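You operate a simulated robot arm through the tools that you are given. There is no shell and no other tool. Be economical: measure what you need, move in short steps, check, and stop when the job is done.

Carry out the task below with a simulated two-armed robot. There is one attempt and no reset: what you move stays moved.

## Task
Swap the pomegranate under the mesh cover for the mandarin.
Fine: take the mandarin from the catch tray and leave the pomegranate there; shut the cover; the lime stays; bruise nothing.

Only the result counts: the job must be done as asked and must still hold three seconds after the hand-in. Knocking over, shifting, dropping, spilling or breaking anything else fails it. A push-on lid holds only when it is set on centred and level and pressed home; a screw cap is set on level and turned clockwise until tight.

## Robot
Two 7-joint arms with two-finger parallel grippers on one trunk, on a base that drives. Base frame: it is fixed to the floor where the robot stands at the start and does not move with it; the origin is under the middle of the robot, x ahead of it, y to its left, z up. Lengths are in cm, angles in rad, forces in N, time in s.
The left shoulder is at the start at [6, 14.3, 92.6], the right one opposite. With the tool pointing down near the work surface each hand reaches from about 32 to 74 cm from the robot's upright axis, wherever it stands, measured 20 degrees to its own side. Places, roughly: inside of the catch tray [50, -50, 80]; mesh cover [50, -20, 90]; steel plate [50, -20, 80]. Payload 1.57 kg a hand.
The tool frame of a hand sits at the grasp point between the pads (the TCP): z along the fingers, y along the line on which they close. The tips reach 3 cm beyond it. Largest opening 11 cm; finger width 2.4, thickness 1.2; the body of the gripper, 4.8 by 11.2 cm, starts 7.8 cm behind the TCP.
Orientation is told as [roll, pitch, yaw] about the base's x, y, z axes, in that order, counted from this pose: with the fingers straight down and closing along the base's y, the tool's x points along the base's -x, its y along +y and its z along -z.

## Interface
- The arms move only by the tool servo_tool. It takes "left_deltas", "right_deltas" or both (then of equal length, played together; a hand with none holds still); each is one flat list of numbers, 7 for each row, row after row: the shift along the tool's x, y, z in cm, then the turn, a rotation vector about the tool's x, y, z in rad, then the finger opening in cm, from 0 to 11. In form: [x, y, z, rx, ry, rz, grip, x, y, z, rx, ry, rz, grip, ...]. A call has 1 to 12 rows; each row is the pose to reach, as a shift and turn from the pose commanded when the call began, along the tool's axes at that moment. Rows are played at 5 a second. More than 5 cm and 0.15 rad between two rows, or a gripper value outside its range, and nothing of the call is played. A pose out of reach is approached as far as the arm can. The call stops where the force on the tool passes 40 N (or 10 N more than at its start, if that is more) or the arm is blocked; 0.2 s more then pass. Each finger travels about 4.5 cm/s and halts on what it meets, pressing with about 38 N; the grip force reading is that of the motor and also rises with nothing between the fingers. The clock runs only during rows and for 0.2 s after the last one: add rows that repeat a pose to give the fingers time. It gives the time, the measured TCP pose, the force on the tool (base axes), the opening and the grip force at its end, in the units of the frame above (readings bear some noise), with the torque about the TCP (base axes, N m) and any sound that the robot's microphone picked up.
- Cameras (640 x 400 px; columns grow to the right, rows downward): "scene" is now at [3.37, -3.87, 153.22]; the picture's right is [-0.52, -0.85, 0.00], its down [-0.66, 0.40, -0.63] and it looks along [0.54, -0.33, -0.77] (base axes); focal length 265 px, centre (320, 200). "left" rides on the left gripper at [7, -1.6, -14.1] in its tool frame; the picture's right is [0.23, 0.97, 0.00], its down [-0.86, 0.20, -0.48] and it looks along [-0.47, 0.11, 0.88] (tool axes); focal length 222 px, centre (320, 200). "right" rides on the right gripper at [7, 1.6, -14.1] in its tool frame; the picture's right is [-0.23, 0.97, 0.00], its down [-0.86, -0.20, -0.48] and it looks along [-0.47, -0.11, 0.88] (tool axes); focal length 222 px, centre (320, 200). There is no depth. A picture from a camera that has moved, and an enlarged one, comes with that camera's place and axes in the base frame and with its lens.
- get_image(camera): a new picture of that camera. No time passes.
- raise_lower(by): slides the trunk up (or, below 0, down) by that many cm; the arms and the scene camera ride with it, the base frame stays. It gives what a move gives, with no picture.
- drive_base(legs): drives the robot by 1 to 6 legs, each [ahead, left, turn to the left] in cm, cm and rad, along the robot's own axes; the way and the turn of a leg run together, so that a leg with both is an arc; at most 150 cm and 3.142 rad a leg. The arms and the cameras ride along, it lands a little off, and it stops where it bumps. It gives what a move gives.
- aim_head(pan, tilt): turns the head with the scene camera to pan (to the left, within 1.501 rad either way) and tilt (down, from -0.506 to 1.204), counted from straight ahead of the robot. It gives what a move gives.
- close_up(camera, box): a new picture of the part [left, top, right, bottom] of that camera's present view, enlarged. No time passes.
- close_job(): hands the job in; it is judged then, once.

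Work in short steps. Places have to be worked out from the pictures, the camera data and where the tool is seen: move nearer, look again, correct. Check each grasp and each placing, and mend what went wrong. You have 120 turns and 92 pictures in all, those below and enlarged ones among them. Open the grippers and draw the arms clear of the work before you hand the job in, unless the task says otherwise; then end with one line.

The tools are called after "Request:" as name(argument=value, ...) on one line, values as JSON. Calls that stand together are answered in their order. servo_tool: Moves the arms, as the interface text tells. Its arguments: {"type":"object","properties":{"left_deltas":{"type":"array","items":{"type":"number"}},"right_deltas":{"type":"array","items":{"type":"number"}}},"required":[]} The other tools are called the same way: raise_lower (by) slides the trunk up or down; drive_base (legs) drives the base; aim_head (pan, tilt) turns the head that bears the scene camera; get_image (camera) takes a picture; close_up (camera, box) takes an enlarged picture of a part of a camera's view; close_job () hands the job in.

At the start:

```text
time_s: 0.0
left_tcp_pos: [49.02, -5.64, 99.99]
left_orientation: [0.001, 0.0, -0.001]
left_ft_force: [-0.7, -0.5, -0.1]
left_moment: [0.0, -0.01, 0.01]
left_width: 11.02
left_grasp_force: 0.2
right_tcp_pos: [31.33, -42.99, 100.05]
right_orientation: [0.0, 0.0, 0.0]
right_ft_force: [-0.5, 1.4, 0.3]
right_moment: [0.04, 0.03, -0.02]
right_width: 11.0
right_grasp_force: 0.0
trunk travel left (down, up): [-52.5, 6.5]
robot x, y, heading: [0.17, -0.01, 0.003]
head pan, tilt: [-0.552, 0.883]
```

scene: 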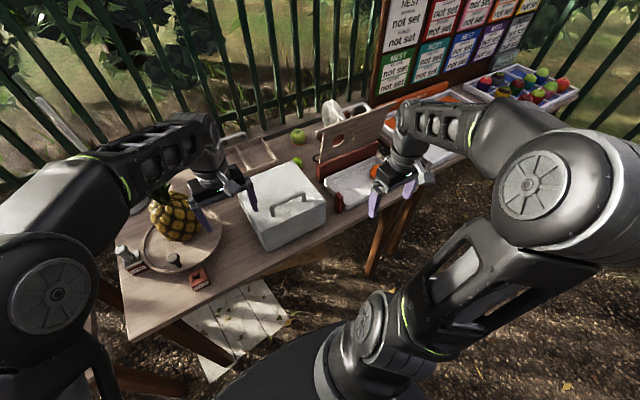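
right: 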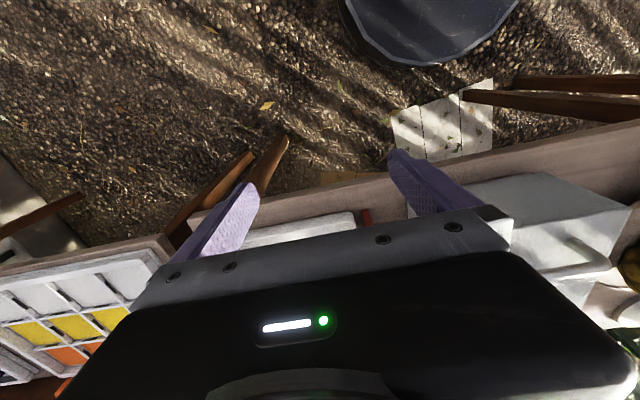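
left: 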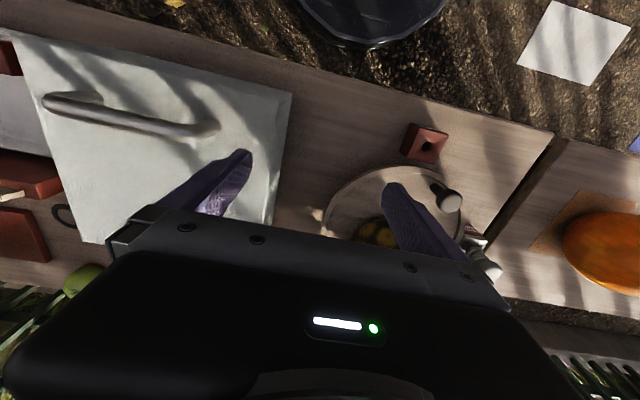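

The white box with a bar handle looks like the cover at about [50,-20]. I'll zoom in on the scene to see the work area.

Request:
close_up(camera="scene", box=[220, 70, 460, 220])

Request:
close_up(camera="scene", box=[100, 130, 340, 280])

```text
2.67 times, centred on (340, 145) of scene
camera zoom: at [3.37, -3.87, 153.22], right [-0.52, -0.85, 0.0], down [-0.66, 0.4, -0.63], along [0.54, -0.33, -0.77], focal length 706 px, centre (267, 347)
```

zoom: 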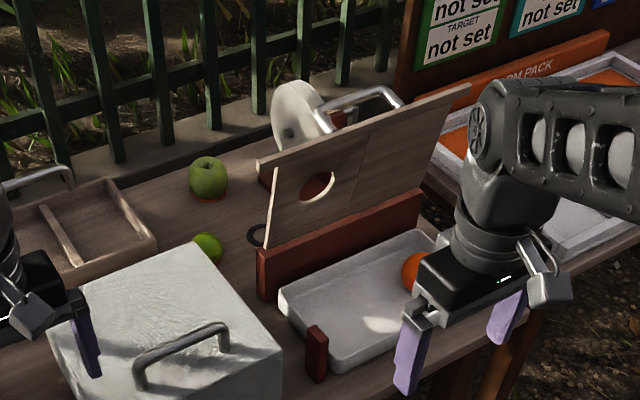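

```text
2.67 times, centred on (220, 205) of scene
camera zoom: at [3.37, -3.87, 153.22], right [-0.52, -0.85, 0.0], down [-0.66, 0.4, -0.63], along [0.54, -0.33, -0.77], focal length 706 px, centre (587, 187)
```

zoom: 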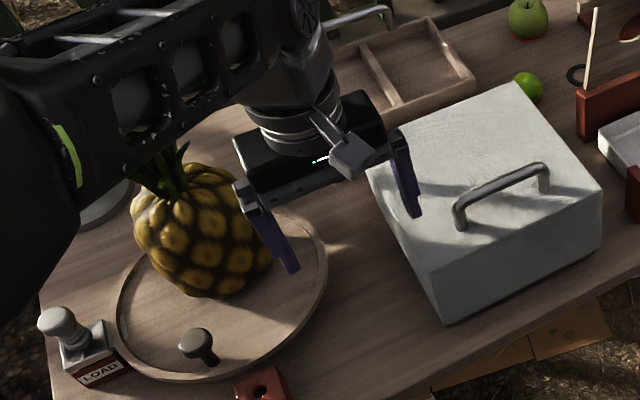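

The cover spans about x 44–63, y −30 to −10, with a handle along y near its front edge. I'll pull the left arm up and back, and the right arm up and to the right, to see everything clearly.

Request:
servo_tool(left_deltas=[0, 0, -4, 0, 0, 0, 11, 0, 0, -8, 0, 0, 0, 11, 3, 3, -11, 0, 0, 0, 11, 7, 6, -12, 0, 0, 0, 11, 11, 10, -12, 0, 0, 0, 11, 14, 13, -12, 0, 0, 0, 11, 14, 13, -12, 0, 0, 0, 11], right_deltas=[0, 0, -4, 0, 0, 0, 11, 0, 0, -8, 0, 0, 0, 11, 0, -3, -11, 0, 0, 0, 11, 0, -7, -12, 0, 0, 0, 11, 0, -11, -12, 0, 0, 0, 11, 0, -14, -12, 0, 0, 0, 11, 0, -14, -12, 0, 0, 0, 11])

Request:
get_image(camera="scene")

Request:
get_image(camera="right")

```text
refused: row 3 steps farther than a row can; nothing moved
```

```text
86 pictures are left
camera scene: at [3.37, -3.87, 153.22], right [-0.52, -0.85, 0.0], down [-0.66, 0.4, -0.63], along [0.54, -0.33, -0.77], focal length 265 px, centre (320, 200)
```

scene: 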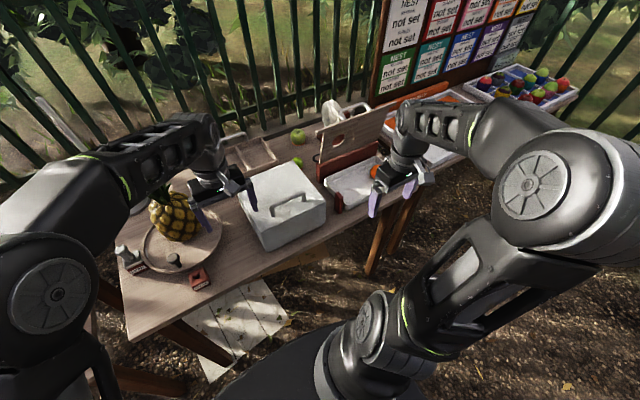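

```text
85 pictures are left
camera right: at [24.31, -41.35, 114.2], right [0.23, 0.97, 0.0], down [0.86, -0.2, 0.48], along [0.47, -0.11, -0.88], focal length 222 px, centre (320, 200)
```

right: 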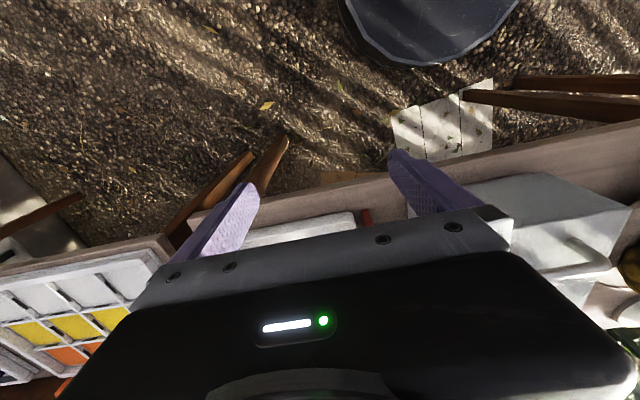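

A step was slightly over 5 cm, so I'll use smaller ones.

Request:
servo_tool(left_deltas=[0, 0, -4, 0, 0, 0, 11, 0, 0, -8, 0, 0, 0, 11, 2, 2, -11, 0, 0, 0, 11, 5, 5, -12, 0, 0, 0, 11, 8, 8, -12, 0, 0, 0, 11, 11, 11, -12, 0, 0, 0, 11, 14, 13, -12, 0, 0, 0, 11], right_deltas=[0, 0, -4, 0, 0, 0, 11, 0, 0, -8, 0, 0, 0, 11, 0, -3, -10, 0, 0, 0, 11, 0, -6, -10, 0, 0, 0, 11, 0, -9, -10, 0, 0, 0, 11, 0, -12, -10, 0, 0, 0, 11, 0, -14, -10, 0, 0, 0, 11])

Request:
get_image(camera="scene")

```text
time_s: 1.6
left_tcp_pos: [35.25, 7.28, 112.2]
left_orientation: [-0.001, 0.002, -0.003]
left_ft_force: [-0.6, -0.7, 0.3]
left_moment: [0.08, -0.13, -0.02]
left_width: 10.99
left_grasp_force: 0.1
left hand out of reach, approached as far as the arm can: row 3, 4
right_tcp_pos: [31.34, -55.94, 110.38]
right_orientation: [-0.006, -0.006, -0.001]
right_ft_force: [0.0, 0.5, 0.9]
right_moment: [-0.04, 0.02, 0.03]
right_width: 11.02
right_grasp_force: 0.0
right hand out of reach, approached as far as the arm can: row 7
trunk travel left (down, up): [-52.5, 6.5]
robot x, y, heading: [-0.17, -0.34, -0.002]
head pan, tilt: [-0.552, 0.883]
```

```text
84 pictures are left
camera scene: at [3.23, -3.73, 153.23], right [-0.52, -0.85, 0.0], down [-0.66, 0.4, -0.64], along [0.54, -0.33, -0.77], focal length 265 px, centre (320, 200)
```

scene: 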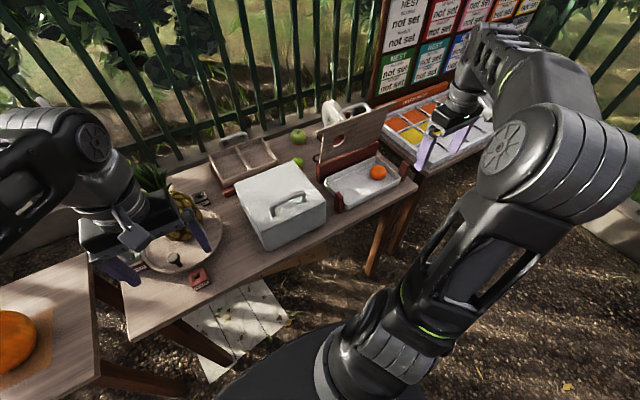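

Request:
close_up(camera="scene", box=[225, 100, 425, 225])

Request:
close_up(camera="scene", box=[225, 155, 345, 255])

```text
3.20 times, centred on (325, 162) of scene
camera zoom: at [3.23, -3.73, 153.23], right [-0.52, -0.85, 0.0], down [-0.66, 0.4, -0.64], along [0.54, -0.33, -0.77], focal length 847 px, centre (304, 320)
```

zoom: 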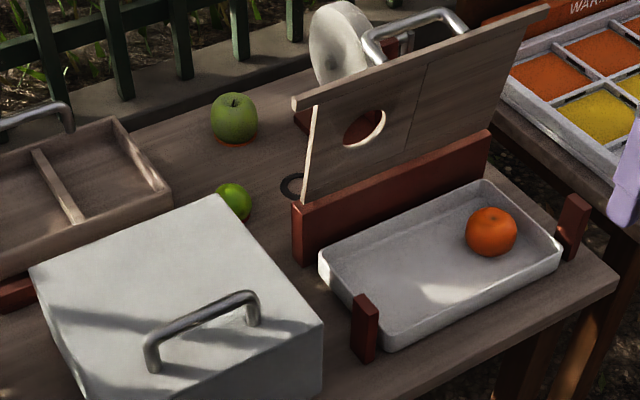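

```text
4.00 times, centred on (285, 205) of scene
camera zoom: at [3.23, -3.73, 153.23], right [-0.52, -0.85, 0.0], down [-0.66, 0.4, -0.64], along [0.54, -0.33, -0.77], focal length 1059 px, centre (460, 180)
```

zoom: 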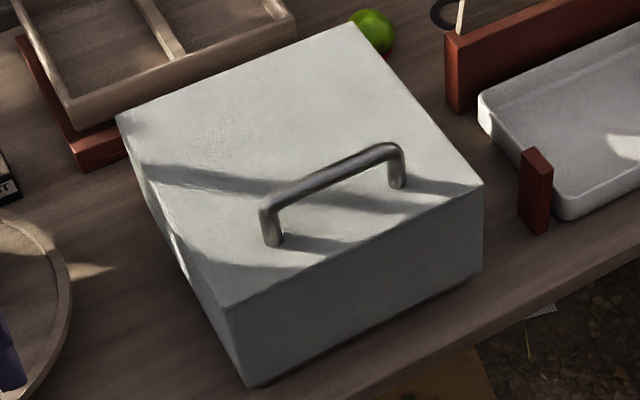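

The cover looks to be hinged at the back: x≈46–67.7, y≈−32 to −10.4, z≈79–90. Its handle bar is at about x 49.6, z 94, running y −16 to −26.5, and the mandarin is near [53,−60.5]. I'll drive right so that the left hand serves the cover and the right serves the tray.

Request:
servo_tool(right_deltas=[0, 3, 0, 0, 0, 0, 11, 0, 7, 0, 0, 0, 0, 11, 0, 11, 0, 0, 0, 0, 11, 0, 15, 0, 0, 0, 0, 11, 0, 19, 0, 0, 0, 0, 11])

Request:
drive_base(legs=[[0, -36, 0]])

Request:
aim_head(pan=0.1, tilt=0.85)

Request:
get_image(camera="scene")

Request:
get_image(camera="left")

```text
time_s: 2.8
left_tcp_pos: [35.29, 7.39, 112.23]
left_orientation: [0.001, 0.001, 0.0]
left_ft_force: [-0.8, 0.2, 0.2]
left_moment: [0.0, 0.0, -0.02]
left_width: 11.01
left_grasp_force: 0.0
right_tcp_pos: [31.49, -37.88, 110.15]
right_orientation: [0.001, 0.001, -0.001]
right_ft_force: [-0.5, 1.0, -0.2]
right_moment: [0.05, 0.0, -0.02]
right_width: 11.0
right_grasp_force: 0.1
trunk travel left (down, up): [-52.5, 6.5]
robot x, y, heading: [0.46, -0.32, -0.002]
head pan, tilt: [-0.552, 0.883]
```

```text
time_s: 5.2
left_tcp_pos: [35.44, -29.65, 112.38]
left_orientation: [0.001, 0.001, 0.002]
left_ft_force: [0.6, -0.2, -0.2]
left_moment: [0.0, 0.0, -0.02]
left_width: 10.99
left_grasp_force: 0.1
right_tcp_pos: [31.59, -74.73, 110.06]
right_orientation: [-0.001, -0.001, 0.002]
right_ft_force: [0.5, -0.4, 0.2]
right_moment: [0.0, -0.01, -0.01]
right_width: 10.97
right_grasp_force: 0.0
trunk travel left (down, up): [-52.5, 6.5]
robot x, y, heading: [0.29, -37.04, -0.001]
head pan, tilt: [-0.552, 0.883]
```

```text
time_s: 6.2
left_tcp_pos: [35.3, -29.46, 112.2]
left_orientation: [0.0, 0.0, 0.003]
left_ft_force: [0.2, -0.4, 0.2]
left_moment: [0.01, 0.01, -0.02]
left_width: 10.99
left_grasp_force: 0.1
right_tcp_pos: [31.49, -74.61, 110.15]
right_orientation: [0.0, -0.001, 0.002]
right_ft_force: [-0.5, 0.7, 0.1]
right_moment: [0.0, -0.02, -0.02]
right_width: 10.99
right_grasp_force: 0.0
trunk travel left (down, up): [-52.5, 6.5]
robot x, y, heading: [-0.22, -36.71, -0.001]
head pan, tilt: [0.099, 0.85]
```

```text
81 pictures are left
camera scene: at [4.64, -35.89, 153.48], right [0.1, -0.99, 0.0], down [-0.75, -0.07, -0.66], along [0.66, 0.07, -0.75], focal length 265 px, centre (320, 200)
```

scene: 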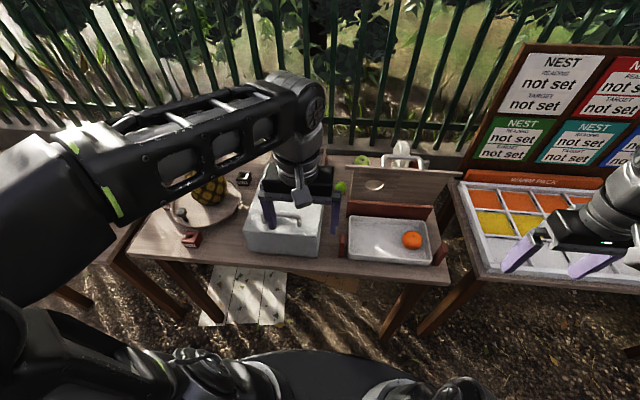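

```text
80 pictures are left
camera left: at [28.23, -31.21, 126.49], right [-0.23, 0.97, 0.0], down [0.85, 0.2, 0.48], along [0.47, 0.11, -0.88], focal length 222 px, centre (320, 200)
```

left: 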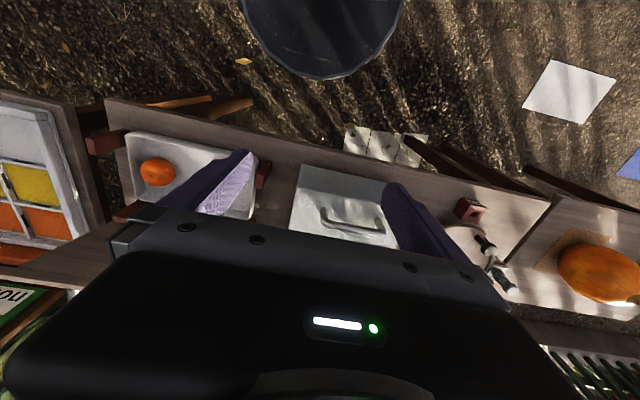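

The handle centre works out at about [48.8,−21.2], bar z≈94. I'll bring the left hand above it while turning it 90° so the fingers straddle the bar front to back.

Request:
servo_tool(left_deltas=[-1, 0.7, 0, 0, 0, 0.131, 11, -2.2, 1.4, 0, 0, 0, 0.262, 11, -3.3, 2.1, 0, 0, 0, 0.393, 11, -4.5, 2.8, 1, 0, 0, 0.524, 11, -5.6, 3.5, 2, 0, 0, 0.654, 11, -6.7, 4.2, 3, 0, 0, 0.785, 9, -7.8, 4.9, 4, 0, 0, 0.916, 8, -9, 5.6, 5, 0, 0, 1.047, 7, -10, 6.3, 5.6, 0, 0, 1.178, 6, -11.2, 7, 6, 0, 0, 1.309, 6, -12.3, 7.7, 6.5, 0, 0, 1.44, 6, -13.4, 8.3, 7, 0, 0, 1.571, 6])

Request:
get_image(camera="left")

Request:
get_image(camera="scene")

```text
time_s: 8.8
left_tcp_pos: [48.69, -21.19, 105.18]
left_orientation: [0.001, 0.001, -1.572]
left_ft_force: [-0.2, 0.4, 1.2]
left_moment: [-0.05, 0.04, -0.01]
left_width: 6.0
left_grasp_force: 0.1
right_tcp_pos: [31.6, -74.6, 110.05]
right_orientation: [-0.002, -0.001, 0.001]
right_ft_force: [-0.8, -0.7, -1.0]
right_moment: [0.01, 0.0, -0.01]
right_width: 10.98
right_grasp_force: 0.0
trunk travel left (down, up): [-52.5, 6.5]
robot x, y, heading: [-0.32, -36.61, 0.002]
head pan, tilt: [0.099, 0.85]
```

```text
79 pictures are left
camera left: at [46.85, -14.26, 119.38], right [0.97, 0.23, 0.0], down [0.2, -0.86, 0.48], along [0.11, -0.47, -0.88], focal length 222 px, centre (320, 200)
```

left: 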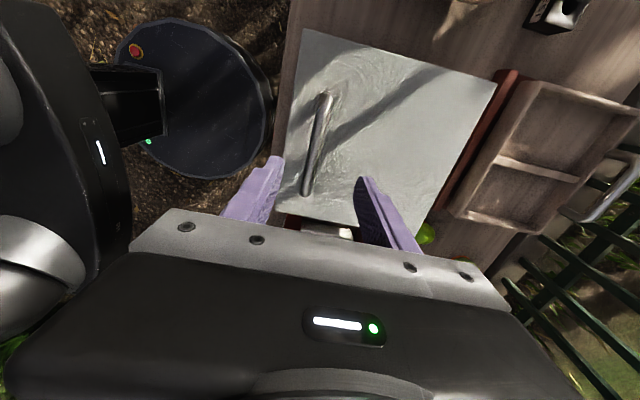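

```text
78 pictures are left
camera scene: at [4.68, -35.87, 153.48], right [0.1, -0.99, 0.0], down [-0.75, -0.08, -0.66], along [0.66, 0.07, -0.75], focal length 265 px, centre (320, 200)
```

scene: 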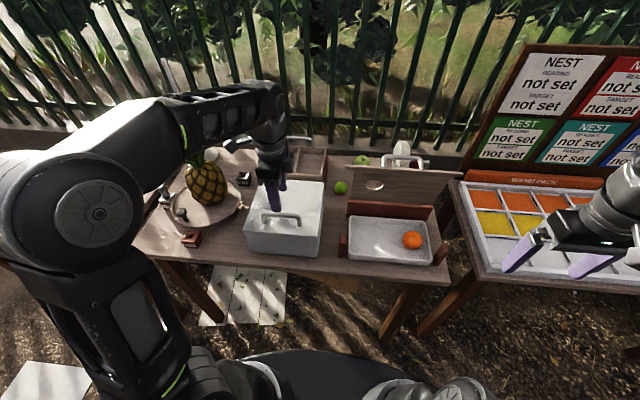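

From the hand camera the bar sits at x≈47.8, y −15.8 to −26.7. I'll lower the open fingers around it and check the contact force.

Request:
servo_tool(left_deltas=[0, -0.9, 3, 0, 0, 0, 5, 0, -0.9, 6, 0, 0, 0, 5, 0, -0.9, 8.5, 0, 0, 0, 5, 0, -0.9, 10.6, 0, 0, 0, 5])

Request:
get_image(camera="left")

Request:
close_up(camera="scene", box=[220, 150, 360, 260])

```text
time_s: 9.8
left_tcp_pos: [47.76, -21.28, 95.91]
left_orientation: [0.004, -0.002, -1.57]
left_ft_force: [-4.3, 0.7, 19.9]
left_moment: [0.17, 0.73, -0.06]
left_width: 5.34
left_grasp_force: 2.3
right_tcp_pos: [31.47, -74.6, 110.15]
right_orientation: [0.001, 0.0, 0.0]
right_ft_force: [0.4, 0.0, -0.6]
right_moment: [0.04, 0.01, 0.01]
right_width: 10.99
right_grasp_force: 0.1
trunk travel left (down, up): [-52.5, 6.5]
robot x, y, heading: [0.32, -36.76, 0.002]
head pan, tilt: [0.099, 0.85]
stopped in row 4 (left hand): the force on the tool passed its limit at 58 N (the readings are from after the stop); the commanded pose is now the measured one
```

```text
77 pictures are left
camera left: at [45.88, -14.35, 110.2], right [0.97, 0.23, 0.0], down [0.2, -0.85, 0.48], along [0.11, -0.47, -0.88], focal length 222 px, centre (320, 200)
```

left: 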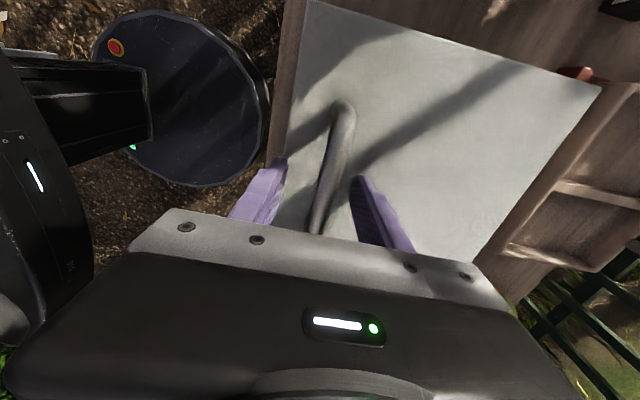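

```text
3.64 times, centred on (290, 205) of scene
camera zoom: at [4.57, -35.9, 153.51], right [0.1, -0.99, 0.0], down [-0.75, -0.08, -0.66], along [0.66, 0.07, -0.75], focal length 962 px, centre (429, 182)
```

zoom: 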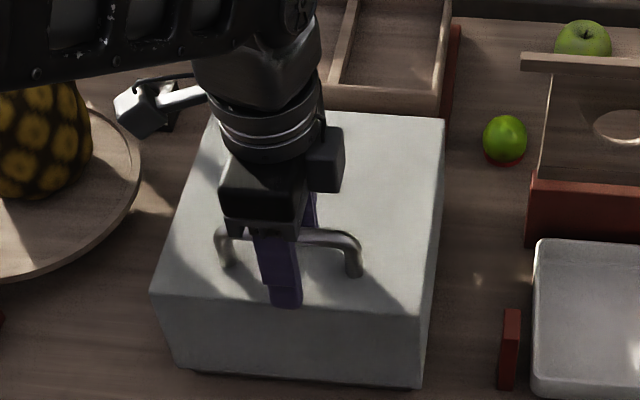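

The fingertips touched the cover top at z≈92.7, so the cover is a bit taller than I estimated. The fingers straddle the bar, so I'll lift 0.6 and close on it.

Request:
servo_tool(left_deltas=[0, -0.1, -0.7, 0, 0, 0, 4, 0, -0.1, -0.7, 0, 0, 0, 2, 0, -0.1, -0.7, 0, 0, 0, 0.4, 0, -0.1, -0.7, 0, 0, 0, 0, 0, -0.1, -0.7, 0, 0, 0, 0])

Request:
get_image(camera="left")

```text
time_s: 10.9
left_tcp_pos: [48.01, -21.34, 96.26]
left_orientation: [0.004, -0.001, -1.57]
left_ft_force: [18.4, 1.1, -2.6]
left_moment: [-0.04, 0.03, 0.01]
left_width: 1.38
left_grasp_force: 29.1
right_tcp_pos: [31.82, -74.7, 109.96]
right_orientation: [-0.001, 0.002, 0.001]
right_ft_force: [0.7, -0.7, 0.0]
right_moment: [-0.03, 0.0, -0.02]
right_width: 11.0
right_grasp_force: 0.1
trunk travel left (down, up): [-52.5, 6.5]
robot x, y, heading: [0.22, -37.2, -0.001]
head pan, tilt: [0.099, 0.85]
```

```text
75 pictures are left
camera left: at [46.09, -14.32, 110.59], right [0.97, 0.23, 0.0], down [0.2, -0.85, 0.48], along [0.11, -0.47, -0.88], focal length 222 px, centre (320, 200)
```

left: 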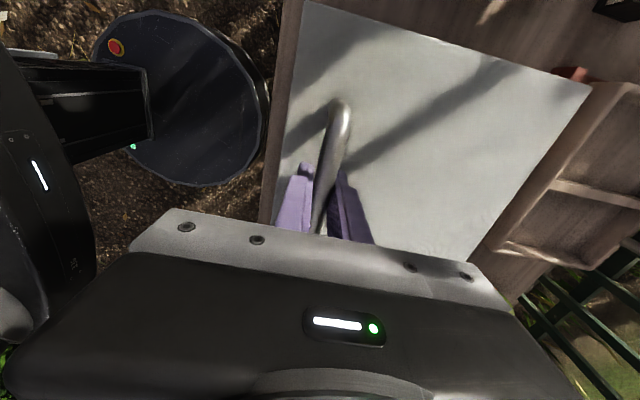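

The bar is gripped at width 1.38. I'll make a small test lift and read the force to find out how the cover is attached.

Request:
servo_tool(left_deltas=[0, 0.4, -0.3, 0, 0, 0, 0, 0, 0.6, -0.7, 0, 0, 0, 0, 0, 0.9, -1.0, 0, 0, 0, 0, 0, 0.9, -1.0, 0, 0, 0, 0])

Request:
close_up(camera="scene", box=[220, 150, 360, 260])

```text
time_s: 11.9
left_tcp_pos: [48.68, -21.27, 97.47]
left_orientation: [0.001, -0.001, -1.571]
left_ft_force: [11.4, -0.8, -14.3]
left_moment: [0.33, 0.17, -0.04]
left_width: 1.36
left_grasp_force: 30.3
right_tcp_pos: [31.79, -74.61, 110.11]
right_orientation: [-0.001, 0.001, 0.0]
right_ft_force: [0.1, 0.6, 0.1]
right_moment: [-0.03, 0.0, -0.01]
right_width: 11.0
right_grasp_force: 0.1
trunk travel left (down, up): [-52.5, 6.5]
robot x, y, heading: [0.12, -36.65, 0.003]
head pan, tilt: [0.099, 0.85]
```

```text
3.64 times, centred on (290, 205) of scene
camera zoom: at [4.93, -35.86, 153.47], right [0.1, -0.99, 0.0], down [-0.75, -0.08, -0.66], along [0.66, 0.07, -0.75], focal length 962 px, centre (429, 182)
```

zoom: 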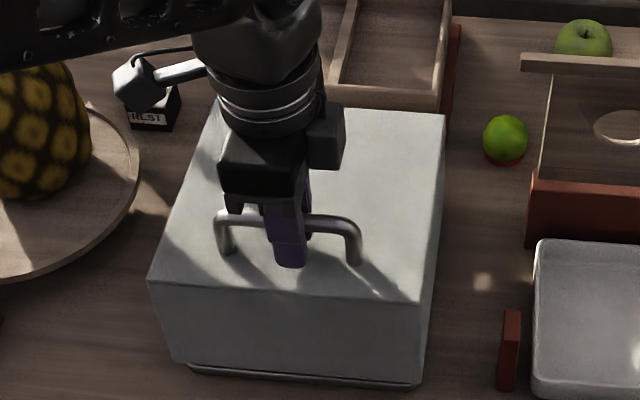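

The cover pivots at the back: its front lifts off a plate rim, and the force asks for more +x. I'll follow an arc about a hinge near [67.3, 80], up to about 0.35 rad.

Request:
servo_tool(left_deltas=[0, 1.5, -0.6, 0, 0, 0, 0, 0, 2.4, -1.35, 0, 0, 0, 0, 0, 3.36, -2.14, 0, 0, 0, 0, 0, 4.36, -2.88, 0, 0, 0, 0, 0, 5.4, -3.57, 0, 0, 0, 0, 0, 6.48, -4.22, 0, 0, 0, 0, 0, 6.48, -4.22, 0, 0, 0, 0])

Request:
close_up(camera="scene", box=[210, 130, 370, 260])

```text
time_s: 12.8
left_tcp_pos: [51.29, -21.33, 100.11]
left_orientation: [0.0, -0.001, -1.57]
left_ft_force: [-15.8, 2.7, 19.1]
left_moment: [0.21, 0.06, -0.12]
left_width: 1.35
left_grasp_force: 30.4
right_tcp_pos: [31.36, -74.54, 110.17]
right_orientation: [-0.001, -0.003, 0.003]
right_ft_force: [-0.1, -0.2, -0.2]
right_moment: [0.02, 0.02, -0.03]
right_width: 11.0
right_grasp_force: 0.0
trunk travel left (down, up): [-52.5, 6.5]
robot x, y, heading: [0.04, -36.99, 0.008]
head pan, tilt: [0.099, 0.85]
stopped in row 4 (left hand): the force on the tool passed its limit at 42 N (the readings are from after the stop); the commanded pose is now the measured one
```

```text
3.08 times, centred on (290, 195) of scene
camera zoom: at [4.15, -35.89, 153.52], right [0.1, -0.99, 0.0], down [-0.75, -0.08, -0.66], along [0.66, 0.07, -0.75], focal length 814 px, centre (412, 215)
```

zoom: 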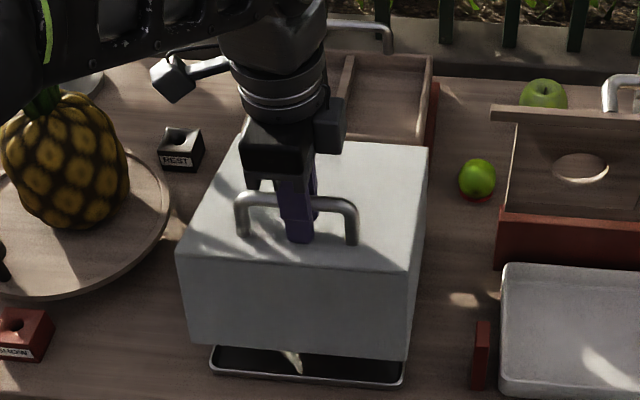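

The leftover force is purely radial, so the hinge is higher, at about [67.2, 82.7] with R≈23.6. I'll continue on the corrected arc.

Request:
servo_tool(left_deltas=[0, 0, 0, 0, 0, 0, 0, 0, 1.24, -1.08, 0, 0, 0, 0, 0, 2.18, -1.79, 0, 0, 0, 0, 0, 3.16, -2.45, 0, 0, 0, 0, 0, 4.17, -3.06, 0, 0, 0, 0, 0, 5.21, -3.62, 0, 0, 0, 0, 0, 6.27, -4.13, 0, 0, 0, 0, 0, 7.36, -4.59, 0, 0, 0, 0, 0, 8.47, -4.99, 0, 0, 0, 0, 0, 8.47, -4.99, 0, 0, 0, 0])

Request:
close_up(camera="scene", box=[210, 100, 390, 260])

```text
time_s: 14.7
left_tcp_pos: [59.17, -21.21, 104.6]
left_orientation: [0.001, -0.006, -1.572]
left_ft_force: [-6.5, 2.0, 16.3]
left_moment: [0.52, 0.17, -0.4]
left_width: 1.37
left_grasp_force: 29.7
right_tcp_pos: [31.27, -74.49, 109.99]
right_orientation: [-0.001, -0.001, 0.004]
right_ft_force: [-0.5, 0.6, 0.5]
right_moment: [0.0, -0.01, 0.02]
right_width: 11.02
right_grasp_force: 0.1
trunk travel left (down, up): [-52.5, 6.5]
robot x, y, heading: [0.01, -36.72, -0.003]
head pan, tilt: [0.099, 0.85]
stopped in row 9 (left hand): the force on the tool passed its limit at 47 N (the readings are from after the stop); the commanded pose is now the measured one
```

```text
2.50 times, centred on (300, 180) of scene
camera zoom: at [4.37, -35.88, 153.47], right [0.1, -0.99, 0.0], down [-0.75, -0.08, -0.66], along [0.66, 0.07, -0.75], focal length 662 px, centre (370, 250)
```

zoom: 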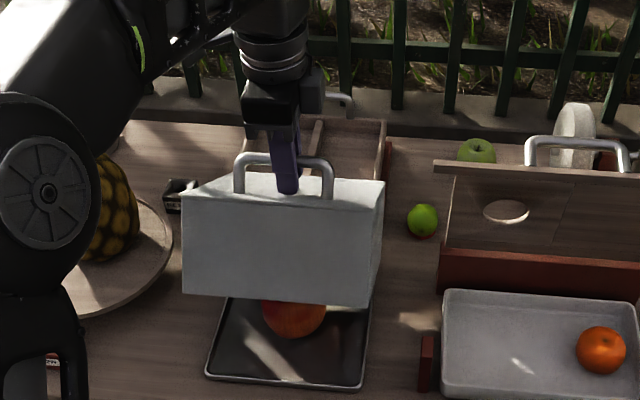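

The pomegranate is visible on the plate now. The push is outward, perhaps because the fingertips are nearing the tilted cover, so I'll carry on with R≈23.9 and tilt the hand a little with the cover.

Request:
servo_tool(left_deltas=[0, 0, -0.3, 0.05, 0, 0, 0, 0, 0.7, -0.7, 0.1, 0, 0, 0, 0, 1.5, -1.0, 0.15, 0, 0, 0, 0, 2.3, -1.3, 0.2, 0, 0, 0, 0, 3.2, -1.55, 0.25, 0, 0, 0])

Request:
close_up(camera="scene", box=[210, 100, 390, 260])

Request:
get_image(camera="left")

```text
time_s: 15.9
left_tcp_pos: [59.07, -21.28, 104.58]
left_orientation: [0.002, -0.006, -1.569]
left_ft_force: [-8.4, 5.9, 27.8]
left_moment: [-0.04, -0.13, -0.52]
left_width: 1.37
left_grasp_force: 29.9
left hand out of reach, approached as far as the arm can: row 1, 2, 3, 4, 5
right_tcp_pos: [31.13, -74.7, 110.23]
right_orientation: [0.0, -0.004, 0.002]
right_ft_force: [-0.1, 0.4, -0.2]
right_moment: [-0.02, -0.04, 0.04]
right_width: 10.99
right_grasp_force: 0.0
trunk travel left (down, up): [-52.5, 6.5]
robot x, y, heading: [-0.02, -36.46, 0.002]
head pan, tilt: [0.099, 0.85]
```

```text
2.50 times, centred on (300, 180) of scene
camera zoom: at [4.21, -35.84, 153.5], right [0.1, -0.99, 0.0], down [-0.75, -0.08, -0.66], along [0.66, 0.07, -0.75], focal length 662 px, centre (370, 250)
```

zoom: 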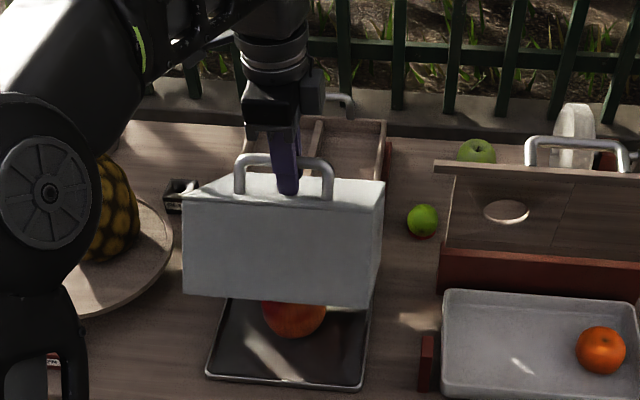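

```text
70 pictures are left
camera left: at [57.17, -14.3, 118.78], right [0.97, 0.23, 0.0], down [0.2, -0.85, 0.48], along [0.11, -0.47, -0.88], focal length 222 px, centre (320, 200)
```

left: 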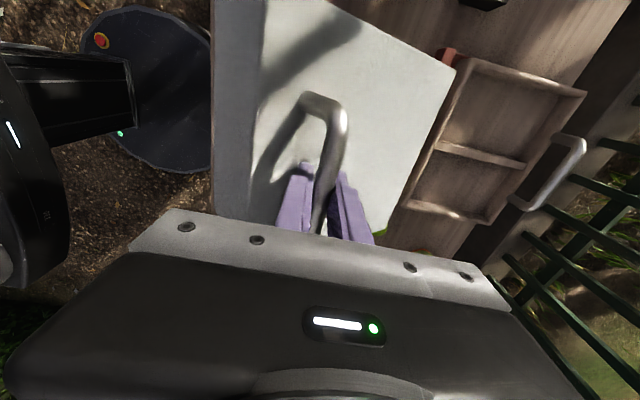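

The left arm is at the end of its reach. I'll lower the cover again, move the base closer, then redo the lift; first a small step back along the arc shows where the commanded pose stands.

Request:
servo_tool(left_deltas=[0, -0.5, 0.15, 0, 0, 0, 0, 0, -1.0, 0.35, 0, 0, 0, 0])

```text
time_s: 16.5
left_tcp_pos: [57.89, -21.32, 104.12]
left_orientation: [0.004, -0.005, -1.571]
left_ft_force: [-3.7, 5.4, 28.5]
left_moment: [0.55, -1.29, -0.66]
left_width: 1.39
left_grasp_force: 29.7
right_tcp_pos: [31.35, -74.54, 110.13]
right_orientation: [0.002, -0.003, 0.001]
right_ft_force: [0.3, -0.4, 0.5]
right_moment: [0.02, -0.01, 0.0]
right_width: 10.98
right_grasp_force: 0.0
trunk travel left (down, up): [-52.5, 6.5]
robot x, y, heading: [-0.07, -36.84, -0.001]
head pan, tilt: [0.099, 0.85]
```

It steps back along the arc fine. Refitting the three measured points gives a hinge at about [66, 85] with R≈21.2, so I'll lower the cover shut along that arc.

Request:
servo_tool(left_deltas=[0, -0.4, -0.3, 0, 0, 0, 0, 0, -1.51, 0.2, 0, 0, 0, 0, 0, -2.42, 0.72, 0, 0, 0, 0, 0, -3.34, 1.28, 0, 0, 0, 0, 0, -4.2, 1.88, 0, 0, 0, 0, 0, -5.07, 2.51, 0, 0, 0, 0, 0, -5.87, 3.2, 0, 0, 0, 0, 0, -6.66, 3.91, 0, 0, 0, 0, 0, -7.4, 4.67, 0, 0, 0, 0, 0, -8.1, 5.46, 0, 0, 0, 0, 0, -9.0, 6.6, 0, 0, 0, 0, 0, -9.6, 7.4, 0, 0, 0, 0])

```text
time_s: 17.9
left_tcp_pos: [54.12, -21.25, 102.22]
left_orientation: [0.041, -0.008, -1.573]
left_ft_force: [3.8, 0.3, 6.1]
left_moment: [0.13, -1.24, -0.53]
left_width: 1.33
left_grasp_force: 30.0
right_tcp_pos: [31.63, -74.68, 110.1]
right_orientation: [0.001, 0.002, 0.001]
right_ft_force: [-0.1, -0.2, -0.2]
right_moment: [-0.01, 0.02, 0.0]
right_width: 11.01
right_grasp_force: 0.1
trunk travel left (down, up): [-52.5, 6.5]
robot x, y, heading: [-0.14, -36.98, 0.004]
head pan, tilt: [0.099, 0.85]
stopped in row 7 (left hand): the force on the tool passed its limit at 41 N (the readings are from after the stop); the commanded pose is now the measured one
```

It stopped midway on a torque about the bar. I'll continue down in smaller steps.

Request:
servo_tool(left_deltas=[0, 0, 0, 0, 0, 0, 0, 0, -0.6, 0.3, 0, 0, 0, 0, 0, -1.3, 0.61, 0, 0, 0, 0, 0, -2.1, 1.3, 0, 0, 0, 0, 0, -2.89, 2.01, 0, 0, 0, 0, 0, -3.6, 2.8, 0, 0, 0, 0, 0, -4.33, 3.56, 0, 0, 0, 0, 0, -5.0, 4.3, 0, 0, 0, 0, 0, -5.5, 5.0, 0, 0, 0, 0])

Request:
close_up(camera="scene", box=[210, 100, 390, 260])

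```text
time_s: 19.9
left_tcp_pos: [48.46, -21.26, 96.8]
left_orientation: [0.034, -0.009, -1.569]
left_ft_force: [-4.0, 3.1, 3.9]
left_moment: [0.16, -0.09, -0.12]
left_width: 1.38
left_grasp_force: 30.0
right_tcp_pos: [31.59, -74.67, 110.12]
right_orientation: [0.0, 0.001, 0.0]
right_ft_force: [0.0, -0.2, 0.2]
right_moment: [0.0, 0.0, -0.01]
right_width: 10.97
right_grasp_force: 0.0
trunk travel left (down, up): [-52.5, 6.5]
robot x, y, heading: [0.28, -36.9, -0.002]
head pan, tilt: [0.099, 0.85]
```

```text
2.50 times, centred on (300, 180) of scene
camera zoom: at [4.52, -35.82, 153.48], right [0.1, -0.99, 0.0], down [-0.75, -0.08, -0.66], along [0.66, 0.07, -0.75], focal length 662 px, centre (370, 250)
```

zoom: 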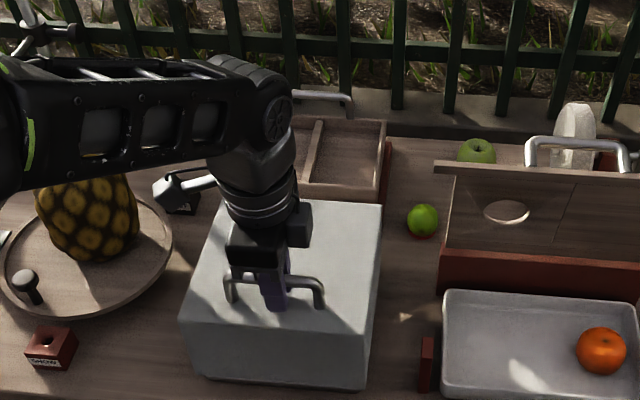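

The cover is shut again. I'll release, lift off and pull back, then raise the trunk and drive ahead for better reach.

Request:
servo_tool(left_deltas=[0, 0, 0, 0, 0, 0, 2, 0, 0, 0, 0, 0, 0, 5, 0, 0, -2, 0, 0, 0, 5, 0, 0, -5, 0, 0, 0, 5, 0, 0, -9, 0, 0, 0, 5, 0, -3, -12, 0, 0, 0, 5, 0, -7, -12, 0, 0, 0, 5, 0, -11, -12, 0, 0, 0, 5, 0, -14, -12, 0, 0, 0, 5])

Request:
raise_lower(by=6)

Request:
drive_base(legs=[[15, 0, 0]])

Request:
get_image(camera="scene")

```text
time_s: 21.9
left_tcp_pos: [34.16, -21.16, 108.25]
left_orientation: [0.035, -0.009, -1.571]
left_ft_force: [0.1, 0.2, -0.4]
left_moment: [-0.02, -0.02, 0.01]
left_width: 5.04
left_grasp_force: 0.0
right_tcp_pos: [31.63, -74.59, 110.05]
right_orientation: [0.001, 0.0, 0.002]
right_ft_force: [-0.4, -0.3, -0.1]
right_moment: [-0.01, 0.0, 0.02]
right_width: 11.01
right_grasp_force: 0.0
trunk travel left (down, up): [-52.5, 6.5]
robot x, y, heading: [0.01, -36.97, 0.001]
head pan, tilt: [0.099, 0.85]
```

```text
time_s: 22.9
left_tcp_pos: [34.19, -21.11, 114.27]
left_orientation: [0.034, -0.009, -1.571]
left_ft_force: [-0.2, 0.3, -0.4]
left_moment: [0.03, 0.0, 0.01]
left_width: 5.01
left_grasp_force: 0.1
right_tcp_pos: [31.57, -74.63, 116.1]
right_orientation: [0.0, 0.0, 0.002]
right_ft_force: [0.6, 0.5, 0.0]
right_moment: [0.0, 0.02, -0.02]
right_width: 10.99
right_grasp_force: 0.0
trunk travel left (down, up): [-58.5, 0.5]
robot x, y, heading: [0.02, -36.82, 0.005]
head pan, tilt: [0.099, 0.85]
```

```text
time_s: 24.3
left_tcp_pos: [49.07, -21.36, 114.3]
left_orientation: [0.033, -0.008, -1.571]
left_ft_force: [-1.1, -0.2, -0.6]
left_moment: [0.0, 0.06, 0.0]
left_width: 5.01
left_grasp_force: 0.0
right_tcp_pos: [46.48, -74.6, 116.0]
right_orientation: [0.0, 0.001, 0.0]
right_ft_force: [-0.3, 0.2, -0.6]
right_moment: [-0.02, 0.02, 0.04]
right_width: 10.98
right_grasp_force: 0.2
trunk travel left (down, up): [-58.5, 0.5]
robot x, y, heading: [15.02, -36.88, 0.002]
head pan, tilt: [0.099, 0.85]
```

```text
68 pictures are left
camera scene: at [19.58, -35.84, 159.47], right [0.1, -0.99, 0.0], down [-0.75, -0.08, -0.66], along [0.66, 0.07, -0.75], focal length 265 px, centre (320, 200)
```

scene: 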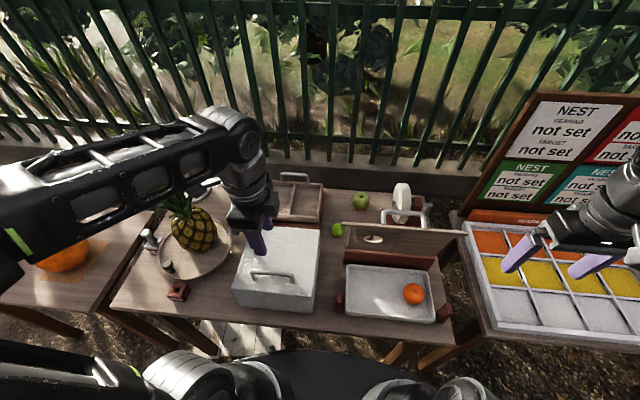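

Robot is in a better position. I'll lower the left hand onto the handle again, slightly higher than before so the tips have more clearance, and correct the small roll.

Request:
servo_tool(left_deltas=[0, -0.3, 4, 0, -0.02, 0, 5, 0, -0.5, 8, 0, -0.034, 0, 5, 0, -0.6, 12, 0, -0.034, 0, 5, 0, -0.6, 15, 0, -0.034, 0, 5, 0, -0.6, 17, 0, -0.034, 0, 5, 0, -0.6, 17, 0, -0.034, 0, 3, 0, -0.6, 17, 0, -0.034, 0, 1, 0, -0.6, 17, 0, -0.034, 0, 0, 0, -0.6, 17, 0, -0.034, 0, 0])

Request:
get_image(camera="left")

```text
time_s: 26.3
left_tcp_pos: [48.5, -21.32, 97.37]
left_orientation: [0.033, -0.042, -1.57]
left_ft_force: [-13.5, -0.4, 5.8]
left_moment: [0.16, 0.19, -0.07]
left_width: 1.39
left_grasp_force: 27.2
right_tcp_pos: [46.2, -74.69, 116.12]
right_orientation: [0.001, -0.002, 0.001]
right_ft_force: [0.4, 0.3, -0.4]
right_moment: [-0.01, 0.0, -0.02]
right_width: 11.0
right_grasp_force: 0.2
trunk travel left (down, up): [-58.5, 0.5]
robot x, y, heading: [14.91, -36.62, 0.001]
head pan, tilt: [0.099, 0.85]
```

```text
67 pictures are left
camera left: at [46.22, -13.79, 111.3], right [0.97, 0.23, 0.02], down [0.18, -0.83, 0.52], along [0.14, -0.5, -0.85], focal length 222 px, centre (320, 200)
```

left: 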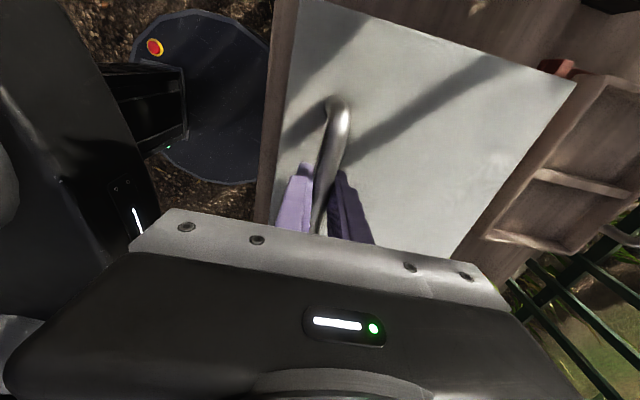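

The bar is gripped again. I'll lift along the fitted arc to about 0.5 rad.

Request:
servo_tool(left_deltas=[0, 0.4, -0.85, 0.02, 0.02, 0, 0, 0, 1.1, -1.7, 0.03, 0.04, 0, 0, 0, 1.8, -2.5, 0.03, 0.04, 0, 0, 0, 2.5, -3.3, 0.03, 0.04, 0, 0, 0, 3.3, -4.0, 0.03, 0.04, 0, 0, 0, 4.1, -4.7, 0.03, 0.04, 0, 0, 0, 4.95, -5.35, 0.03, 0.04, 0, 0, 0, 5.8, -6.0, 0.03, 0.04, 0, 0, 0, 6.7, -6.55, 0.03, 0.04, 0, 0, 0, 7.6, -7.1, 0.03, 0.04, 0, 0])

```text
time_s: 28.5
left_tcp_pos: [56.46, -21.11, 104.67]
left_orientation: [0.002, -0.004, -1.571]
left_ft_force: [14.6, -15.0, -33.5]
left_moment: [-0.07, 0.01, -0.35]
left_width: 1.39
left_grasp_force: 30.5
right_tcp_pos: [46.62, -74.7, 116.0]
right_orientation: [0.001, 0.003, 0.002]
right_ft_force: [-0.1, -0.5, 0.1]
right_moment: [0.0, -0.04, -0.04]
right_width: 11.0
right_grasp_force: 0.0
trunk travel left (down, up): [-58.5, 0.5]
robot x, y, heading: [14.71, -36.81, 0.003]
head pan, tilt: [0.099, 0.85]
```

The force now points inward, so the true hinge is nearer [67.3, 83.7] relative to this grip. I'll continue on that arc with the hand tilting slightly along with the cover.

Request:
servo_tool(left_deltas=[0, 0.25, 0.3, 0, 0, 0, 0, 0, 1.0, 0, 0, 0, 0, 0, 0, 1.7, -0.35, 0, 0, 0, 0, 0, 2.45, -0.7, 0, 0, 0, 0, 0, 3.2, -1.0, 0, 0, 0, 0, 0, 4.1, -1.3, 0, 0, 0, 0, 0, 5.0, -1.55, 0, 0, 0, 0, 0, 5.9, -1.77, 0, 0, 0, 0, 0, 6.8, -1.95, 0, 0, 0, 0])

Request:
close_up(camera="scene", box=[200, 100, 460, 330])

```text
time_s: 30.5
left_tcp_pos: [63.12, -20.98, 106.71]
left_orientation: [0.005, -0.001, -1.569]
left_ft_force: [-4.1, -0.8, 4.1]
left_moment: [-0.35, 0.19, -0.51]
left_width: 1.37
left_grasp_force: 30.2
right_tcp_pos: [46.28, -74.64, 116.01]
right_orientation: [-0.001, 0.0, 0.004]
right_ft_force: [-0.1, 0.3, 0.1]
right_moment: [0.0, 0.01, -0.02]
right_width: 11.01
right_grasp_force: 0.0
trunk travel left (down, up): [-58.5, 0.5]
robot x, y, heading: [14.46, -36.75, 0.005]
head pan, tilt: [0.099, 0.85]
```

```text
1.74 times, centred on (330, 215) of scene
camera zoom: at [19.32, -35.85, 159.49], right [0.1, -0.99, 0.0], down [-0.75, -0.08, -0.66], along [0.66, 0.07, -0.75], focal length 460 px, centre (303, 174)
```

zoom: 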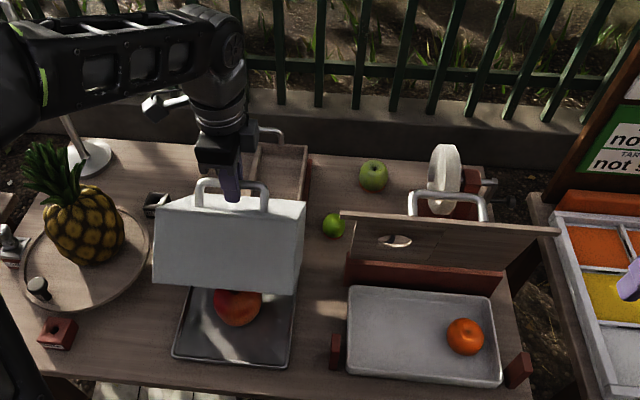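

Forces are small and the arc is right. I'll keep going to about 1.16 rad of opening.

Request:
servo_tool(left_deltas=[0, 0.9, -0.15, 0, 0, 0, 0, 0, 1.83, -0.28, 0, 0, 0, 0, 0, 2.75, -0.37, 0, 0, 0, 0, 0, 3.69, -0.41, 0, 0, 0, 0, 0, 4.6, -0.43, 0, 0, 0, 0, 0, 5.54, -0.4, 0, 0, 0, 0, 0, 6.5, -0.33, 0, 0, 0, 0, 0, 7.39, -0.23, 0, 0, 0, 0, 0, 8.3, -0.08, 0, 0, 0, 0, 0, 9.2, 0.08, 0, 0, 0, 0])

Request:
close_up(camera="scene", box=[200, 100, 460, 330])

Request:
get_image(camera="left")

```text
time_s: 32.7
left_tcp_pos: [72.3, -20.9, 106.55]
left_orientation: [-0.003, -0.003, -1.57]
left_ft_force: [-8.1, -4.2, -22.8]
left_moment: [-0.34, 0.13, -0.64]
left_width: 1.38
left_grasp_force: 30.8
right_tcp_pos: [46.42, -74.57, 115.96]
right_orientation: [0.001, 0.002, 0.002]
right_ft_force: [0.2, -0.2, -0.1]
right_moment: [-0.02, -0.01, 0.0]
right_width: 10.99
right_grasp_force: 0.1
trunk travel left (down, up): [-58.5, 0.5]
robot x, y, heading: [15.13, -36.3, 0.003]
head pan, tilt: [0.099, 0.85]
```

```text
1.74 times, centred on (330, 215) of scene
camera zoom: at [19.51, -35.85, 159.45], right [0.1, -0.99, 0.0], down [-0.75, -0.08, -0.66], along [0.66, 0.07, -0.75], focal length 460 px, centre (303, 174)
```

zoom: 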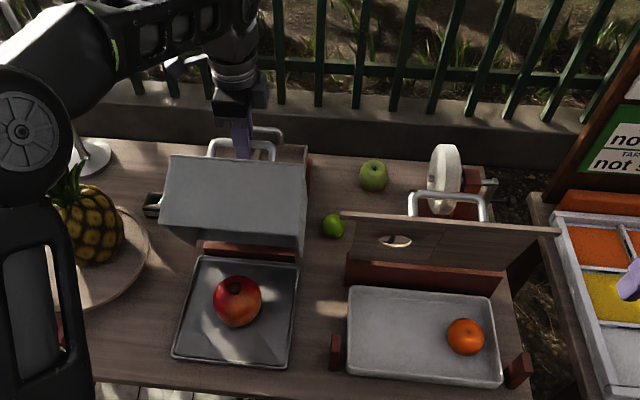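

```text
64 pictures are left
camera left: at [70.46, -14.02, 120.74], right [0.97, 0.23, 0.0], down [0.2, -0.85, 0.48], along [0.11, -0.47, -0.88], focal length 222 px, centre (320, 200)
```

left: 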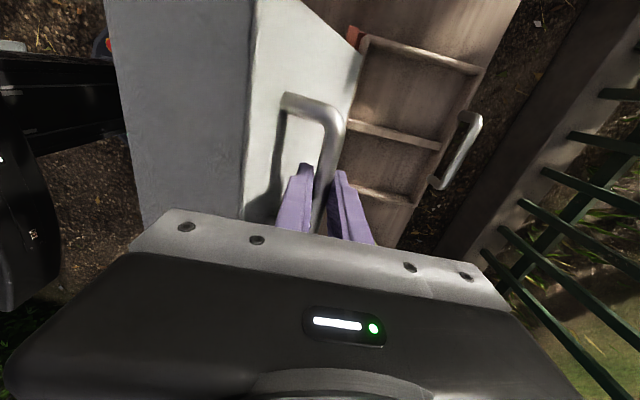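

The cover is open with a red hinge bar behind, and the pomegranate is at about [54.2,−20.9]. The front wall still overhangs it, so I'll open a little further.

Request:
servo_tool(left_deltas=[0, 0, 0.3, 0, 0, 0, 0, 0, 0.9, 0.5, 0, 0, 0, 0, 0, 1.8, 0.75, 0, 0, 0, 0, 0, 2.65, 1.05, 0, 0, 0, 0, 0, 3.55, 1.35, 0, 0, 0, 0, 0, 4.4, 1.7, 0, 0, 0, 0, 0, 4.4, 1.7, 0, 0, 0, 0])

Request:
close_up(camera="scene", box=[200, 100, 460, 330])

Request:
get_image(camera="left")

```text
time_s: 34.0
left_tcp_pos: [75.07, -20.9, 105.69]
left_orientation: [-0.009, -0.001, -1.573]
left_ft_force: [-26.4, 3.1, 22.1]
left_moment: [0.11, 0.43, -0.55]
left_width: 1.35
left_grasp_force: 30.2
right_tcp_pos: [46.03, -74.51, 116.09]
right_orientation: [0.0, -0.004, 0.004]
right_ft_force: [0.3, 0.4, 0.9]
right_moment: [-0.03, 0.04, 0.0]
right_width: 10.99
right_grasp_force: 0.1
trunk travel left (down, up): [-58.5, 0.5]
robot x, y, heading: [14.71, -36.66, 0.007]
head pan, tilt: [0.099, 0.85]
stopped in row 6 (left hand): the force on the tool passed its limit at 50 N (the readings are from after the stop); the commanded pose is now the measured one
```

```text
1.74 times, centred on (330, 215) of scene
camera zoom: at [18.79, -35.84, 159.54], right [0.1, -0.99, 0.0], down [-0.75, -0.08, -0.66], along [0.66, 0.07, -0.75], focal length 460 px, centre (303, 174)
```

zoom: 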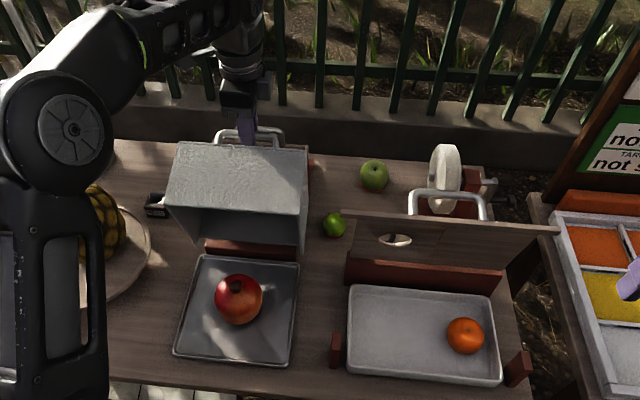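

```text
62 pictures are left
camera left: at [73.36, -14.02, 119.87], right [0.97, 0.23, -0.01], down [0.2, -0.85, 0.48], along [0.1, -0.47, -0.88], focal length 222 px, centre (320, 200)
```

left: 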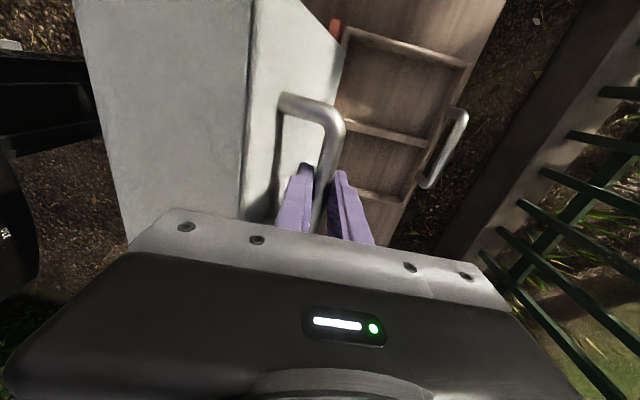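

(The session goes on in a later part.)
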